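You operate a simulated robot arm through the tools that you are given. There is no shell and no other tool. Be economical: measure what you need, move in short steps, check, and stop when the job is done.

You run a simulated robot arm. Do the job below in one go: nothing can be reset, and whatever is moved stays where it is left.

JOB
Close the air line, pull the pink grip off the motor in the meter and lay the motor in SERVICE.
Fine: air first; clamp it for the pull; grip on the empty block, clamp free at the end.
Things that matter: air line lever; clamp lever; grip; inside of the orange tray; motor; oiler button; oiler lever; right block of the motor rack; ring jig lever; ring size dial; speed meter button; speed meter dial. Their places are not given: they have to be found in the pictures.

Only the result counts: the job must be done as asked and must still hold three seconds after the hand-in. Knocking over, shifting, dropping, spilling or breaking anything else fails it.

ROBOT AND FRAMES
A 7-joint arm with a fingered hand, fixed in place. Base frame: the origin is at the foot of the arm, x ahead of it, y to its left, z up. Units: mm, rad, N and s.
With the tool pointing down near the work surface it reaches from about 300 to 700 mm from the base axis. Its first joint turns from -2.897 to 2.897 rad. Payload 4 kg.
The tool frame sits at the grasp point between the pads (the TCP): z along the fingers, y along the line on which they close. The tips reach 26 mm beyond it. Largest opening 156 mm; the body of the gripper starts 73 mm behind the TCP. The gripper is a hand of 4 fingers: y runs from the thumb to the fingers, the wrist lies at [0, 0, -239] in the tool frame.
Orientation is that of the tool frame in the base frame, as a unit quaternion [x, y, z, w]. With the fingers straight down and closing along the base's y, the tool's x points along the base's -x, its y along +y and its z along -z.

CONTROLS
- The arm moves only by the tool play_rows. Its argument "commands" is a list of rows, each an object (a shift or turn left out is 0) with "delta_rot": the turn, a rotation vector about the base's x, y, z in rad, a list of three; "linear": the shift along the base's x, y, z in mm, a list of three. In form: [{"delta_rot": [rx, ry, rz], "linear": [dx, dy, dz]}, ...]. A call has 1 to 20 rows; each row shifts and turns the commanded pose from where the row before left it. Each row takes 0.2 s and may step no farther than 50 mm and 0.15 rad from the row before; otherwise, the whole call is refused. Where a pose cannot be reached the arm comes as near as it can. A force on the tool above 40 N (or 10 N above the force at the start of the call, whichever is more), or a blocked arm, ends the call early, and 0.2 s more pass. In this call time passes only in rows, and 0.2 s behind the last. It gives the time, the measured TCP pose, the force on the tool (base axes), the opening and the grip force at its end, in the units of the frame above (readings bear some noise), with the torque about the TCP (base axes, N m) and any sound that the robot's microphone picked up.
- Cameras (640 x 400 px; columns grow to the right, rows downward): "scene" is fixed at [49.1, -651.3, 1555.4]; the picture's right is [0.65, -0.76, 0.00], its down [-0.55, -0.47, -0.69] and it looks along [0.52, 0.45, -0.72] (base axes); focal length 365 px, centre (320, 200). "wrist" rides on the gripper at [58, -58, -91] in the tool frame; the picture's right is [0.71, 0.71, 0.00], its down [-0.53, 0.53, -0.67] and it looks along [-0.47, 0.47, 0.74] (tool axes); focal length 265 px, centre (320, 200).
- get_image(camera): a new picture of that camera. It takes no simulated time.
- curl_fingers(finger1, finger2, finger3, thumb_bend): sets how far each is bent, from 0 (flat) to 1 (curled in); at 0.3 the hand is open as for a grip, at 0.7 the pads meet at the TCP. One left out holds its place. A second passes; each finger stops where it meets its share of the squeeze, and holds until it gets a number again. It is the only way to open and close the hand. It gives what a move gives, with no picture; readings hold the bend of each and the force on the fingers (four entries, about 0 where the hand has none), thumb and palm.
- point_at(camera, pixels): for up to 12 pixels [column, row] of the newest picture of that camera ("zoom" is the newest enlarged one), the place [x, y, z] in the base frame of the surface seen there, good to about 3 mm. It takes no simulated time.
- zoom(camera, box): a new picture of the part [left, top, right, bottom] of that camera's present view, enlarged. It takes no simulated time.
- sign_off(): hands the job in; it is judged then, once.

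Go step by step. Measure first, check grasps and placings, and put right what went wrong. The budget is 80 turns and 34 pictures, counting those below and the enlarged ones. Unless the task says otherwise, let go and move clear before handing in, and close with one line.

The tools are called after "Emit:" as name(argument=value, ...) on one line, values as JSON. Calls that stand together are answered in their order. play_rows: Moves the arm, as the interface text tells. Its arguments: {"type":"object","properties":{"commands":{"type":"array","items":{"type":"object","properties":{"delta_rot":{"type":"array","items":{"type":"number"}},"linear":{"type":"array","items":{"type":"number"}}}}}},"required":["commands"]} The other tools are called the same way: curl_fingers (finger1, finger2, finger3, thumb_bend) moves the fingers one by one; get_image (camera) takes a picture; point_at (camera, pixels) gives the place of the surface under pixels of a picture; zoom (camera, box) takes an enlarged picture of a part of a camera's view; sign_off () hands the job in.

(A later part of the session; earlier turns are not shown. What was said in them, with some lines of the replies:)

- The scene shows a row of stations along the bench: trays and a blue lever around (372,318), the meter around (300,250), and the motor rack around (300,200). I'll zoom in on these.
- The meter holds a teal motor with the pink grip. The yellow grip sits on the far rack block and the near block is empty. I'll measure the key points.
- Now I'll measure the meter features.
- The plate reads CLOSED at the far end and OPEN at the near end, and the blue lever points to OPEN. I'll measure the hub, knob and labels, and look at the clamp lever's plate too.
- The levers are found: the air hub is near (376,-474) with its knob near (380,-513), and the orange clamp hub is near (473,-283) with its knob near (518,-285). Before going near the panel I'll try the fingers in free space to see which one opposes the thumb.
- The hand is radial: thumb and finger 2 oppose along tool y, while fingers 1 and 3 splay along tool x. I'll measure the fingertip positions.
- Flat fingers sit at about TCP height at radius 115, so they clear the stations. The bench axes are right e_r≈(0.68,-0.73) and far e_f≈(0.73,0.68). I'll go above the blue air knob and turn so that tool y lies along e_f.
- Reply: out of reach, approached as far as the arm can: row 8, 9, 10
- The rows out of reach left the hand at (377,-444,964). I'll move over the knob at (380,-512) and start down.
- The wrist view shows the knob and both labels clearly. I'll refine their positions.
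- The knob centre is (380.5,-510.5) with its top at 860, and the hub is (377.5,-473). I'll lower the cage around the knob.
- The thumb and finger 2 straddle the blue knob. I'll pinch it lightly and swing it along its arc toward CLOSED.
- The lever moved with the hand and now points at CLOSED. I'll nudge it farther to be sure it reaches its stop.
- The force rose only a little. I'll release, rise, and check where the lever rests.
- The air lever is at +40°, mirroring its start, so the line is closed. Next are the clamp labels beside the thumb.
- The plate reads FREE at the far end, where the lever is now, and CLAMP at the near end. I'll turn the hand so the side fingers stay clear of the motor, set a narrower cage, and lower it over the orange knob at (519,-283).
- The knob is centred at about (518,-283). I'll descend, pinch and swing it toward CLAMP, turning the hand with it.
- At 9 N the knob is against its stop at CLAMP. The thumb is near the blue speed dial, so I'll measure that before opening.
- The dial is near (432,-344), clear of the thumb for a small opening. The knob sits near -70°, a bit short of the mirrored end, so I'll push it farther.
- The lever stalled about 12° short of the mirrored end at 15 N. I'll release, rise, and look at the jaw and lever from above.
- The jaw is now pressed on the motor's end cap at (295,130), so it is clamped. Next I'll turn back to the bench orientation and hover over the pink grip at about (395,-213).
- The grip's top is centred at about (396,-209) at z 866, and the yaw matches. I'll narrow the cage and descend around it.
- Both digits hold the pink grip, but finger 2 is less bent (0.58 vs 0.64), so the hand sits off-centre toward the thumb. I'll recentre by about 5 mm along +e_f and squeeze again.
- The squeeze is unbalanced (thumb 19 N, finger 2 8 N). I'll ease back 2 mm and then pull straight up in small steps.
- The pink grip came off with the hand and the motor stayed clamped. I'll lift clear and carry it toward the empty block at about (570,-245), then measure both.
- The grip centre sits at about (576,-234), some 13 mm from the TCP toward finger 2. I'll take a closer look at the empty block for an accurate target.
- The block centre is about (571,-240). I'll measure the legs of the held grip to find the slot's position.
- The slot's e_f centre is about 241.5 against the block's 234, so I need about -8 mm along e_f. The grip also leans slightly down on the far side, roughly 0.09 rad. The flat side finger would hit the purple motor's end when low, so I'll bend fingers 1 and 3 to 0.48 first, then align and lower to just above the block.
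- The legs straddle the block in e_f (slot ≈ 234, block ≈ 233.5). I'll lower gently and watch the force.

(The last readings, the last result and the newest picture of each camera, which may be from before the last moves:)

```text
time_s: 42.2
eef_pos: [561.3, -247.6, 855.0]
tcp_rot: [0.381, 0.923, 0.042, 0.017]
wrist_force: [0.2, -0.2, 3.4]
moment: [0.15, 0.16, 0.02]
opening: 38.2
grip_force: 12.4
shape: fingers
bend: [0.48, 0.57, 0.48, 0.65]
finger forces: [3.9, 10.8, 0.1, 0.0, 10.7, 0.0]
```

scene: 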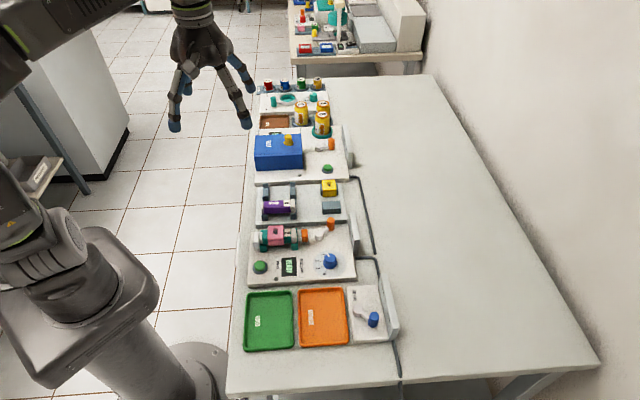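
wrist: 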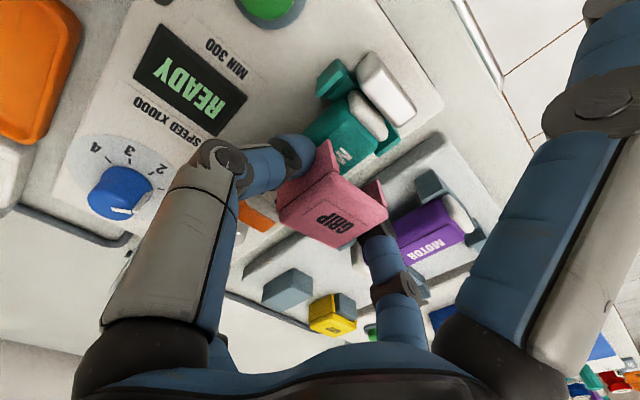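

Finger 1 touched something on the purple motor's side at 3.9 N. I'll back up 6 mm, bend it in more, and continue.

Emit:
play_rows(commands=[{"linear": [0, 0, 6]}, {"linear": [0, 0, 0]}])

Emit:
curl_fingers(finger1=0.57)

Emit:
get_image(camera="wrist")

```text
time_s: 42.8
eef_pos: [560.3, -249.0, 861.6]
tcp_rot: [0.381, 0.924, 0.041, 0.017]
wrist_force: [-0.6, 0.0, 0.2]
moment: [0.0, -0.03, -0.02]
opening: 38.1
grip_force: 11.0
shape: fingers
bend: [0.48, 0.57, 0.48, 0.65]
finger forces: [0.0, 10.8, 0.0, 0.0, 10.8, 0.0]
```

```text
time_s: 43.8
eef_pos: [560.6, -248.7, 860.5]
tcp_rot: [0.381, 0.924, 0.041, 0.018]
wrist_force: [-0.7, 0.4, -0.1]
moment: [0.03, -0.02, 0.01]
opening: 23.1
grip_force: 10.7
shape: fingers
bend: [0.56, 0.57, 0.48, 0.65]
finger forces: [0.0, 10.8, 0.1, 0.0, 10.8, 0.0]
```

```text
6 pictures are left
```

wrist: 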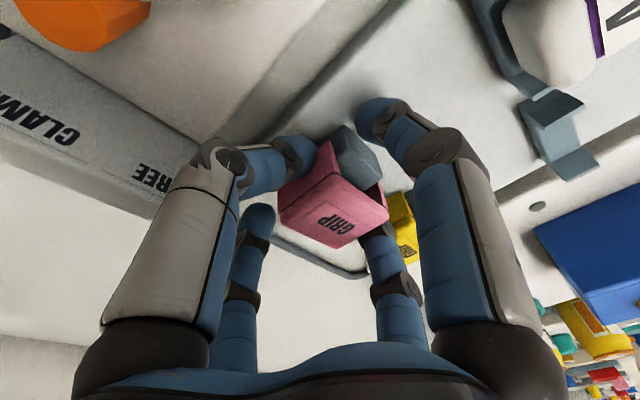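

The purple motor looks undisturbed, so finger 1 probably just touched the rack plate. I'll continue down gently.

Emit:
play_rows(commands=[{"linear": [0.6, 0, -4]}, {"linear": [0, 0, -3]}, {"linear": [0, 0, -2]}, {"linear": [0, 0, -2]}, {"linear": [0, 0, 0]}])

```text
time_s: 45.0
eef_pos: [562.2, -248.9, 853.8]
tcp_rot: [0.381, 0.923, 0.043, 0.02]
wrist_force: [-2.7, 0.7, 16.0]
moment: [0.41, 0.53, 0.03]
opening: 22.7
grip_force: 19.6
shape: fingers
bend: [0.55, 0.57, 0.48, 0.65]
finger forces: [16.1, 10.8, 0.0, 0.0, 10.8, 0.1]
stopped in row 5: the force on the tool passed its limit at 40 N (the readings are from after the stop); the commanded pose is now the measured one
```

Finger 1 is bearing on the rack plate at 16 N while the legs already overlap the block by about 12 mm. I'll rise 2 mm to relieve it and release, letting the grip seat on the block.

Emit:
play_rows(commands=[{"linear": [0, 0, 2]}, {"linear": [0, 0, 0]}])

Emit:
curl_fingers(finger2=0.53, thumb_bend=0.6)

Emit:
zoom(camera="wrist", box=[200, 60, 460, 260])

```text
time_s: 45.6
eef_pos: [560.6, -248.2, 853.8]
tcp_rot: [0.381, 0.923, 0.043, 0.019]
wrist_force: [-0.1, -0.1, 5.2]
moment: [0.12, 0.21, 0.0]
opening: 22.5
grip_force: 13.9
shape: fingers
bend: [0.56, 0.57, 0.48, 0.65]
finger forces: [5.8, 10.9, 0.0, 0.1, 10.8, 0.1]
```

```text
time_s: 46.6
eef_pos: [561.0, -248.3, 854.1]
tcp_rot: [0.381, 0.924, 0.042, 0.018]
wrist_force: [-0.5, -0.2, 3.0]
moment: [0.11, 0.1, 0.02]
opening: 28.4
grip_force: 1.8
shape: fingers
bend: [0.56, 0.53, 0.48, 0.6]
finger forces: [3.0, 0.0, 0.0, 0.0, 0.0, 0.0]
```

```text
2.00 times, centred on (330, 160) of wrist
```

zoom: 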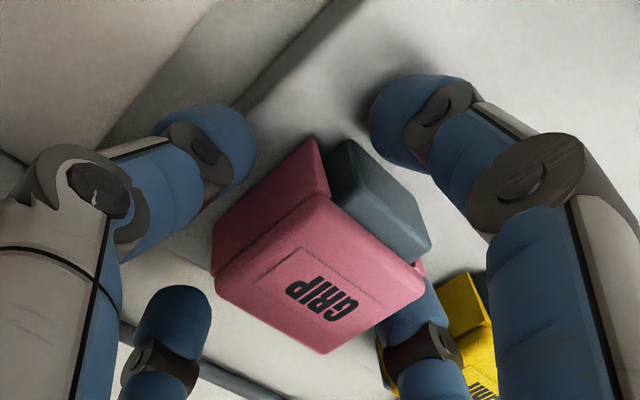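

Emit:
point_at(camera="zoom", pixels=[[225, 285], [318, 205], [412, 285], [325, 345], [320, 280], [355, 165], [410, 240], [380, 200], [315, 150], [300, 195]])

```text
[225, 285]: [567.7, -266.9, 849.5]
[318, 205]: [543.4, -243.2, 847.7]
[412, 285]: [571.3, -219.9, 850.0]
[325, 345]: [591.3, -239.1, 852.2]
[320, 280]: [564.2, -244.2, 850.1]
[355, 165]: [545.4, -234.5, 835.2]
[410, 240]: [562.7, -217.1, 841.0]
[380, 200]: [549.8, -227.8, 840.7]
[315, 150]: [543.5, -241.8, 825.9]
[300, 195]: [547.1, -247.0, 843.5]
```

The pink grip is seated level with its top at 850, the same as the yellow one. I'll rise clear, level the hand, and go to the clamp knob at (488,-315) to free it.

Emit:
play_rows(commands=[{"linear": [0, 0, 25]}, {"linear": [0, 0, 25]}, {"linear": [0, 0, 30]}, {"linear": [0, 0, 30], "delta_rot": [-0.064, 0.064, 0]}, {"linear": [0, 0, 0]}])

Emit:
curl_fingers(finger1=0.0, finger2=0.62, finger3=0.0, thumb_bend=0.62)

Emit:
play_rows(commands=[{"linear": [-14, -13, 0], "delta_rot": [0, 0, -0.14]}, {"linear": [-15, -13, 0], "delta_rot": [0, 0, -0.14]}, {"linear": [-15, -13, 0], "delta_rot": [0, 0, -0.14]}, {"linear": [-15, -14, 0], "delta_rot": [0, 0, -0.14]}, {"linear": [-14, -13, 0], "delta_rot": [0, 0, -0.14]}, {"linear": [0, 0, -30]}, {"linear": [0, 0, 0]}])

```text
time_s: 47.8
eef_pos: [562.8, -249.7, 963.7]
tcp_rot: [0.381, 0.924, -0.001, 0.002]
wrist_force: [0.0, -0.2, -0.1]
moment: [-0.03, -0.02, 0.01]
opening: 28.8
grip_force: 0.1
shape: fingers
bend: [0.56, 0.53, 0.48, 0.6]
finger forces: [0.1, 0.2, 0.1, 0.1, 0.0, 0.0]
```

```text
time_s: 48.8
eef_pos: [562.4, -248.6, 962.8]
tcp_rot: [0.382, 0.924, 0.001, 0.001]
wrist_force: [-1.2, -0.2, -0.2]
moment: [0.0, -0.04, -0.02]
opening: 104.6
grip_force: 0.0
shape: fingers
bend: [0.01, 0.62, 0.01, 0.62]
finger forces: [0.0, 0.1, 0.0, 0.0, 0.1, 0.0]
```

```text
time_s: 50.4
eef_pos: [488.1, -313.7, 935.2]
tcp_rot: [0.676, 0.737, 0.0, 0.002]
wrist_force: [1.2, 0.6, -0.8]
moment: [0.01, 0.0, 0.02]
opening: 104.8
grip_force: 0.0
shape: fingers
bend: [0.01, 0.62, 0.0, 0.62]
finger forces: [0.0, 0.1, 0.0, 0.1, 0.0, 0.1]
```

The hand is over the knob at (488,-314). I'll descend, pinch, and swing it back to FREE.

Emit:
play_rows(commands=[{"linear": [0, -1.5, -25]}, {"linear": [0, 0, -25]}, {"linear": [0, 0, -15]}, {"linear": [0, 0, 0]}])

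Emit:
curl_fingers(finger2=0.7, thumb_bend=0.7)

Emit:
play_rows(commands=[{"linear": [5.4, 2.2, 0], "delta_rot": [0, 0, 0.145]}, {"linear": [5.1, 3, 0], "delta_rot": [0, 0, 0.145]}, {"linear": [4.6, 3.8, 0], "delta_rot": [0, 0, 0.145]}, {"linear": [4, 4.4, 0], "delta_rot": [0, 0, 0.145]}, {"linear": [3.3, 4.9, 0], "delta_rot": [0, 0, 0.145]}, {"linear": [2.5, 5.4, 0], "delta_rot": [0, 0, 0.145]}, {"linear": [1.8, 5.6, 0], "delta_rot": [0, 0, 0.145]}, {"linear": [0.8, 5.9, 0], "delta_rot": [0, 0, 0.145]}, {"linear": [0, 3, 0]}, {"linear": [0, 2, 0]}, {"linear": [0, 0, 0]}])

```text
time_s: 51.4
eef_pos: [489.6, -316.1, 868.9]
tcp_rot: [0.675, 0.738, 0.001, 0.001]
wrist_force: [-0.7, 0.3, 0.1]
moment: [0.0, 0.0, 0.01]
opening: 104.5
grip_force: 0.1
shape: fingers
bend: [0.01, 0.62, 0.0, 0.62]
finger forces: [0.0, 0.0, 0.1, 0.0, 0.1, 0.0]
```

```text
time_s: 52.4
eef_pos: [487.0, -315.4, 870.2]
tcp_rot: [0.675, 0.738, -0.001, 0.0]
wrist_force: [-1.2, -0.1, -0.7]
moment: [-0.03, 0.06, -0.04]
opening: 103.3
grip_force: 5.0
shape: fingers
bend: [0.01, 0.65, 0.0, 0.67]
finger forces: [0.1, 4.2, 0.0, 0.0, 5.1, 0.0]
```

```text
time_s: 54.8
eef_pos: [515.9, -275.6, 868.6]
tcp_rot: [0.161, 0.987, 0.001, 0.001]
wrist_force: [-1.2, -10.9, 2.5]
moment: [-0.3, 0.04, 0.04]
opening: 104.1
grip_force: 5.4
shape: fingers
bend: [0.01, 0.68, 0.0, 0.65]
finger forces: [0.0, 1.4, 0.0, 0.0, 10.4, 0.0]
```

The stop at FREE is reached (thumb 10 N). I'll release, rise, and hover over the motor to look.

Emit:
curl_fingers(finger2=0.64, thumb_bend=0.6)

Emit:
play_rows(commands=[{"linear": [0, 0, 30]}, {"linear": [0, 0, 30]}, {"linear": [0, 0, 30]}, {"linear": [-30, 16, 0], "delta_rot": [0, 0, -0.14]}, {"linear": [-30, 16, 0], "delta_rot": [0, 0, -0.14]}, {"linear": [-30, 16, 0], "delta_rot": [0, 0, -0.14]}, {"linear": [-30, 16, 0], "delta_rot": [0, 0, -0.04]}, {"linear": [0, 0, 0]}])

Emit:
zoom(camera="wrist", box=[200, 0, 440, 200])

```text
time_s: 55.8
eef_pos: [516.9, -275.9, 869.4]
tcp_rot: [0.16, 0.987, 0.001, 0.001]
wrist_force: [-1.1, -0.2, -0.1]
moment: [0.02, 0.0, 0.02]
opening: 105.4
grip_force: 0.0
shape: fingers
bend: [0.01, 0.64, 0.0, 0.6]
finger forces: [0.0, 0.0, 0.0, 0.1, 0.0, 0.0]
```

```text
time_s: 57.6
eef_pos: [395.2, -211.9, 957.3]
tcp_rot: [0.381, 0.924, 0.001, 0.002]
wrist_force: [0.2, 0.3, 1.2]
moment: [0.02, -0.01, 0.02]
opening: 105.7
grip_force: 0.1
shape: fingers
bend: [0.01, 0.64, 0.0, 0.6]
finger forces: [0.1, 0.1, 0.1, 0.0, 0.0, 0.0]
```

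```text
2.00 times, centred on (320, 100) of wrist
```

zoom: 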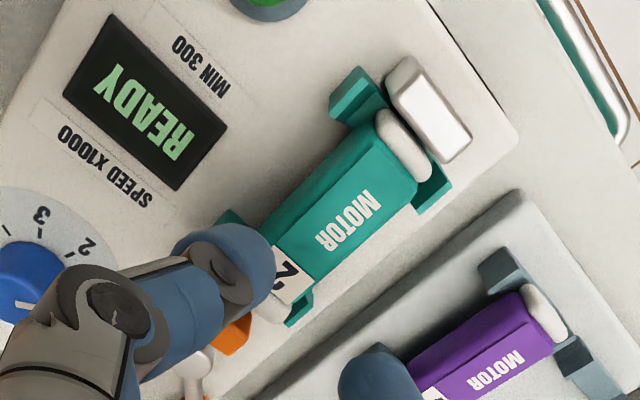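

Emit:
point_at(camera="zoom", pixels=[[345, 220], [378, 175], [305, 265], [322, 190], [366, 250], [330, 165], [400, 145], [412, 185], [292, 310], [238, 335], [345, 145], [300, 215]])

```text
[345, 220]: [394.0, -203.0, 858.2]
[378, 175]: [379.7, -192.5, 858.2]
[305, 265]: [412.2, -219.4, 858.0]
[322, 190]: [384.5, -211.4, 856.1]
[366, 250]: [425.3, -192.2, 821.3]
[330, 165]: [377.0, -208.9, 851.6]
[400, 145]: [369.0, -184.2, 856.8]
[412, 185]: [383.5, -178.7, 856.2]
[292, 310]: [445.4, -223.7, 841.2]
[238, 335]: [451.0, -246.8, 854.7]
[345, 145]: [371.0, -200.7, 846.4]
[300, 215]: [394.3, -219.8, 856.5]
```

The motor's top is at z 858, centred near (399,-209), and the clamp is free. I'll open slightly, centre and lower to TCP z≈860, then grip the body.

Emit:
curl_fingers(finger2=0.59, thumb_bend=0.59)

Emit:
play_rows(commands=[{"linear": [3.2, 3.2, -30]}, {"linear": [0, 0, -30]}, {"linear": [0, 0, -22]}, {"linear": [0, 0, -15]}, {"linear": [0, 0, 0]}])

Emit:
curl_fingers(finger2=0.72, thumb_bend=0.72)

```text
time_s: 58.6
eef_pos: [396.4, -213.0, 957.6]
tcp_rot: [0.381, 0.924, 0.001, 0.002]
wrist_force: [0.4, -0.9, 0.2]
moment: [0.01, -0.01, 0.01]
opening: 105.8
grip_force: 0.0
shape: fingers
bend: [0.01, 0.59, 0.0, 0.59]
finger forces: [0.1, 0.0, 0.1, 0.0, 0.1, 0.0]
```

```text
time_s: 59.8
eef_pos: [398.1, -208.1, 861.7]
tcp_rot: [0.381, 0.925, 0.002, 0.002]
wrist_force: [-0.3, -0.8, 0.6]
moment: [0.03, 0.02, 0.02]
opening: 106.4
grip_force: 0.1
shape: fingers
bend: [0.01, 0.59, 0.0, 0.59]
finger forces: [0.0, 0.0, 0.1, 0.0, 0.0, 0.0]
```

```text
time_s: 60.8
eef_pos: [398.7, -207.6, 863.1]
tcp_rot: [0.381, 0.925, 0.0, 0.001]
wrist_force: [-1.6, -2.2, 1.6]
moment: [-0.05, 0.05, 0.0]
opening: 103.5
grip_force: 8.3
shape: fingers
bend: [0.01, 0.62, 0.0, 0.66]
finger forces: [0.1, 7.1, 0.0, 0.0, 9.9, 0.0]
```

The motor is held at about 8 N. I'll squeeze a little more and lift slowly.

Emit:
curl_fingers(finger2=0.8, thumb_bend=0.8)

Emit:
play_rows(commands=[{"linear": [0, 0, 5]}, {"linear": [0, 0, 8]}, {"linear": [0, 0, 12]}, {"linear": [0, 0, 15]}, {"linear": [0, 0, 20]}, {"linear": [0, 0, 20]}, {"linear": [0, 0, 0]}])

Emit:
get_image(camera="wrist")

```text
time_s: 61.8
eef_pos: [398.0, -209.6, 863.1]
tcp_rot: [0.38, 0.925, 0.001, 0.001]
wrist_force: [-11.7, -12.8, 6.0]
moment: [-0.27, 0.24, 0.0]
opening: 102.9
grip_force: 15.7
shape: fingers
bend: [0.01, 0.61, 0.0, 0.65]
finger forces: [0.0, 6.6, 0.1, 0.0, 24.2, 0.1]
```

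```text
time_s: 63.4
eef_pos: [398.7, -208.1, 943.1]
tcp_rot: [0.381, 0.925, 0.001, 0.002]
wrist_force: [-0.6, 0.5, -1.6]
moment: [-0.03, 0.02, 0.01]
opening: 101.2
grip_force: 12.0
shape: fingers
bend: [0.01, 0.57, 0.0, 0.75]
finger forces: [0.0, 12.2, 0.0, 0.0, 11.7, 0.0]
```

```text
3 pictures are left
```

wrist: 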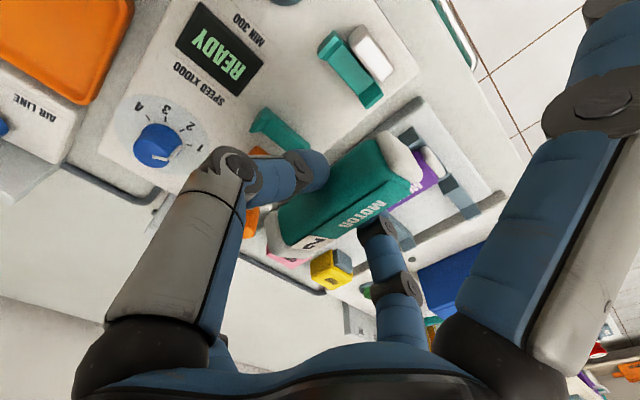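

The motor is lifted. I'll measure its pose in the hand and the visible tray edge.

Emit:
point_at(camera="wrist", pixels=[[345, 195], [400, 160], [285, 250], [375, 145], [275, 235], [345, 225], [310, 200], [395, 185], [335, 210], [80, 97], [30, 70], [100, 40]])

```text
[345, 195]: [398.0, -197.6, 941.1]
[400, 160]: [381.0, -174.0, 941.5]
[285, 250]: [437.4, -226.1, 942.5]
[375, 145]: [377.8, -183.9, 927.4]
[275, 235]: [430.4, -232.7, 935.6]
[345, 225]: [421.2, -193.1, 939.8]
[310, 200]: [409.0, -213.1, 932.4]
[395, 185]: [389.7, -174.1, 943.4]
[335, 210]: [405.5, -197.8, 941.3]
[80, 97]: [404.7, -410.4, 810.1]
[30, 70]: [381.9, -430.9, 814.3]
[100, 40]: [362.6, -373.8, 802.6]
```

The motor is level along its axis and centred 11 mm from the TCP. I computed the orange tray's centre as about (327,-417). I'll carry the motor there, turning -60° so it fits lengthwise inside the tray.

Emit:
play_rows(commands=[{"linear": [-10.2, -25.6, 0], "delta_rot": [0, 0, -0.131]}, {"linear": [-10.2, -25.6, 0], "delta_rot": [0, 0, -0.131]}, {"linear": [-10.2, -25.6, 0], "delta_rot": [0, 0, -0.131]}, {"linear": [-10.2, -25.6, 0], "delta_rot": [0, 0, -0.131]}, {"linear": [-10.2, -25.6, 0], "delta_rot": [0, 0, -0.131]}, {"linear": [-10.2, -25.6, 0], "delta_rot": [0, 0, -0.131]}, {"linear": [-10.2, -25.6, 0], "delta_rot": [0, 0, -0.131]}, {"linear": [-10.2, -25.6, 0], "delta_rot": [0, 0, -0.131]}, {"linear": [0, 0, -30]}, {"linear": [0, 0, -25]}, {"linear": [0, 0, 0]}])

Emit:
get_image(camera="wrist")

```text
time_s: 65.8
eef_pos: [318.7, -412.8, 885.2]
tcp_rot: [0.793, 0.61, 0.0, 0.001]
wrist_force: [-0.6, 0.0, -0.5]
moment: [-0.01, 0.03, 0.01]
opening: 101.1
grip_force: 12.1
shape: fingers
bend: [0.01, 0.57, 0.0, 0.75]
finger forces: [0.1, 12.2, 0.0, 0.1, 11.7, 0.0]
```

```text
2 pictures are left
```

wrist: 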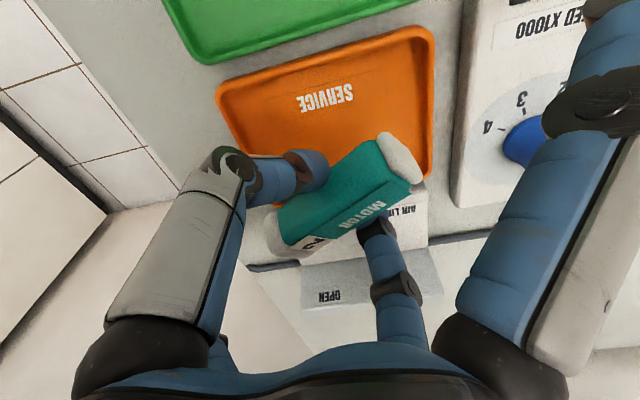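

Emit:
point_at(camera="wrist", pixels=[[404, 155], [288, 240], [345, 200], [222, 92], [424, 32], [428, 172], [262, 195], [380, 70], [300, 130], [395, 200], [520, 140]])

```text
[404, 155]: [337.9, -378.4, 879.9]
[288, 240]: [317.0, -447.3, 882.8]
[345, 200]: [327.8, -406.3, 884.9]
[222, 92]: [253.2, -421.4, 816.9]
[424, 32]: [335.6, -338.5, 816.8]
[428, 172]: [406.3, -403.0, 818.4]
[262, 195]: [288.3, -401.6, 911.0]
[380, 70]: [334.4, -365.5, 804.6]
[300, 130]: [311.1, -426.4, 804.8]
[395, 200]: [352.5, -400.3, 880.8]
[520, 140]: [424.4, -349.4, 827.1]
```

The motor centre (328,-413) is right over the tray centre (330,-412). I'll lower slowly until there is light contact.

Emit:
play_rows(commands=[{"linear": [0, 0, -20]}, {"linear": [0, 0, -14]}, {"linear": [0, 0, -6]}, {"linear": [0, 0, -3]}, {"linear": [0, 0, -3]}, {"linear": [0, 0, 0]}])

```text
time_s: 67.2
eef_pos: [319.1, -412.9, 839.8]
tcp_rot: [0.792, 0.61, 0.0, 0.001]
wrist_force: [0.1, 0.5, -0.8]
moment: [0.01, 0.02, 0.01]
opening: 101.2
grip_force: 12.1
shape: fingers
bend: [0.01, 0.57, 0.0, 0.75]
finger forces: [0.0, 12.1, 0.1, 0.0, 11.7, 0.0]
```

Emit:
play_rows(commands=[{"linear": [0, 0, -2]}, {"linear": [0, 0, -2]}, {"linear": [0, 0, -2]}, {"linear": [0, 0, 0]}])

```text
time_s: 68.2
eef_pos: [320.9, -414.0, 837.2]
tcp_rot: [0.792, 0.611, 0.001, 0.005]
wrist_force: [1.7, -0.5, 35.7]
moment: [-0.33, -1.24, 0.01]
opening: 101.4
grip_force: 33.6
shape: fingers
bend: [0.01, 0.56, 0.0, 0.75]
finger forces: [0.0, 52.3, 0.1, 0.0, 15.3, 0.0]
```

Finger 2's tip met the tray floor first. I'll rise 2.5 mm to unload it and open gently.

Emit:
play_rows(commands=[{"linear": [0, 0, 3]}, {"linear": [0, 0, 0]}])

Emit:
curl_fingers(finger2=0.55, thumb_bend=0.68)

```text
time_s: 68.8
eef_pos: [318.7, -413.1, 837.7]
tcp_rot: [0.792, 0.611, 0.0, 0.002]
wrist_force: [3.4, -1.6, 23.4]
moment: [-0.19, -0.95, 0.0]
opening: 101.3
grip_force: 23.7
shape: fingers
bend: [0.01, 0.56, 0.0, 0.75]
finger forces: [0.0, 36.1, 0.0, 0.0, 11.4, 0.0]
```

```text
time_s: 69.8
eef_pos: [317.8, -412.2, 836.4]
tcp_rot: [0.793, 0.609, -0.001, 0.001]
wrist_force: [0.7, -0.1, 15.3]
moment: [-0.15, -0.59, 0.0]
opening: 102.3
grip_force: 7.3
shape: fingers
bend: [0.01, 0.55, 0.0, 0.68]
finger forces: [0.1, 15.0, 0.0, 0.1, 0.1, 0.0]
```

Emit:
play_rows(commands=[{"linear": [0, 0, 3]}, {"linear": [0, 0, 0]}])

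Emit:
curl_fingers(finger2=0.53, thumb_bend=0.62)

Emit:
play_rows(commands=[{"linear": [0, 0, 10]}, {"linear": [0, 0, 20]}, {"linear": [0, 0, 40]}, {"linear": [0, 0, 40]}, {"linear": [0, 0, 40]}, {"linear": [0, 0, 0]}])

Emit:
get_image(camera="wrist")

```text
time_s: 70.4
eef_pos: [317.1, -413.0, 839.8]
tcp_rot: [0.793, 0.61, 0.0, 0.001]
wrist_force: [0.0, 0.2, 0.4]
moment: [-0.02, -0.02, -0.04]
opening: 102.5
grip_force: 0.1
shape: fingers
bend: [0.01, 0.55, 0.0, 0.68]
finger forces: [0.0, 0.0, 0.0, 0.0, 0.0, 0.0]
```

```text
time_s: 71.4
eef_pos: [317.1, -412.0, 840.1]
tcp_rot: [0.793, 0.609, 0.001, 0.002]
wrist_force: [0.3, 0.3, 0.3]
moment: [0.0, -0.05, -0.01]
opening: 104.8
grip_force: 0.1
shape: fingers
bend: [0.01, 0.53, 0.0, 0.62]
finger forces: [0.0, 0.0, 0.1, 0.0, 0.1, 0.1]
```

```text
time_s: 72.8
eef_pos: [316.7, -412.6, 991.5]
tcp_rot: [0.792, 0.61, 0.001, 0.002]
wrist_force: [0.5, 0.6, -0.3]
moment: [-0.01, 0.04, -0.02]
opening: 104.6
grip_force: 0.1
shape: fingers
bend: [0.01, 0.53, 0.0, 0.62]
finger forces: [0.0, 0.1, 0.1, 0.1, 0.0, 0.1]
```

```text
1 pictures are left
```

wrist: 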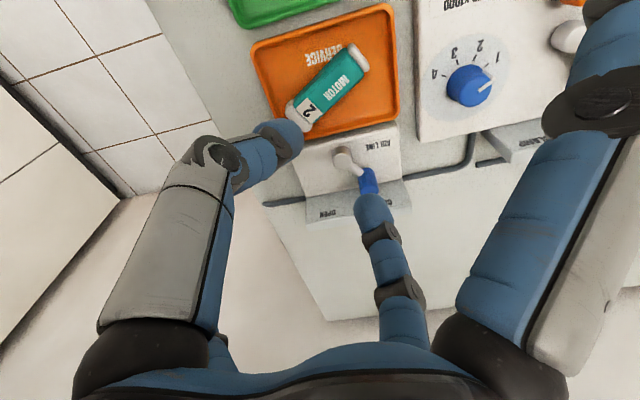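

The motor lies inside the orange tray and the air lever is still at CLOSED. I'll move the hand well clear and take one last overall picture.

Emit:
point_at(camera="wrist", pixels=[[355, 57], [303, 112], [332, 85], [370, 182], [344, 160]])

Emit:
play_rows(commands=[{"linear": [0, 0, 45]}, {"linear": [0, 0, 45]}, {"linear": [0, 0, 45]}, {"linear": [-5, 45, 20]}, {"linear": [-5, 45, 20]}, {"linear": [0, 45, 20]}, {"linear": [0, 45, 0]}, {"linear": [0, 45, 0]}, {"linear": [0, 45, 0]}, {"linear": [0, 45, 0]}, {"linear": [0, 0, 0]}])

Emit:
zoom(camera="scene", box=[230, 165, 410, 360])

```text
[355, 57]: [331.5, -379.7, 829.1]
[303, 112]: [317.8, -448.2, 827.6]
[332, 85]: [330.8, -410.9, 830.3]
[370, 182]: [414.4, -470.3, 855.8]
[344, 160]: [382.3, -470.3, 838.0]
```

```text
time_s: 75.2
eef_pos: [272.9, -209.5, 1193.0]
tcp_rot: [0.79, 0.613, -0.001, 0.003]
wrist_force: [0.3, 0.2, -0.1]
moment: [-0.04, -0.02, 0.02]
opening: 104.9
grip_force: 0.1
shape: fingers
bend: [0.01, 0.53, 0.0, 0.62]
finger forces: [0.0, 0.0, 0.0, 0.0, 0.1, 0.0]
out of reach, approached as far as the arm can: row 8, 9, 10
```

```text
2.05 times, centred on (320, 262) of scene
```

zoom: 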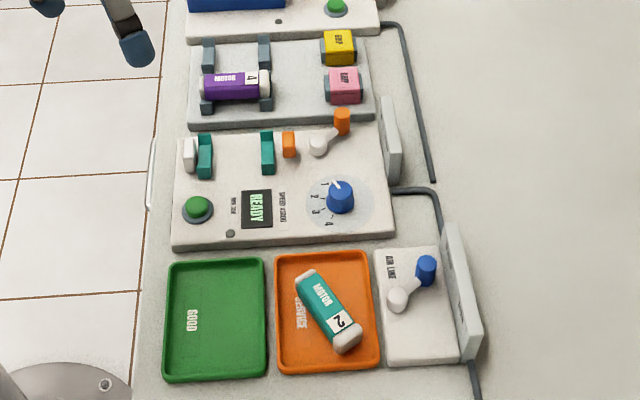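

The last picture shows everything in place: air lever at CLOSED (425,268), clamp lever at FREE (342,120) and the pink grip on the right block (344,86). The motor is in SERVICE (328,310), nothing else has moved, and the hand is clear. I'm handing in.

Emit:
sign_off()

```text
The job is handed in.
```

The job is done and handed in: air line closed first, pink grip pulled while clamped and set on the empty right block, motor laid in SERVICE, and the clamp left free.
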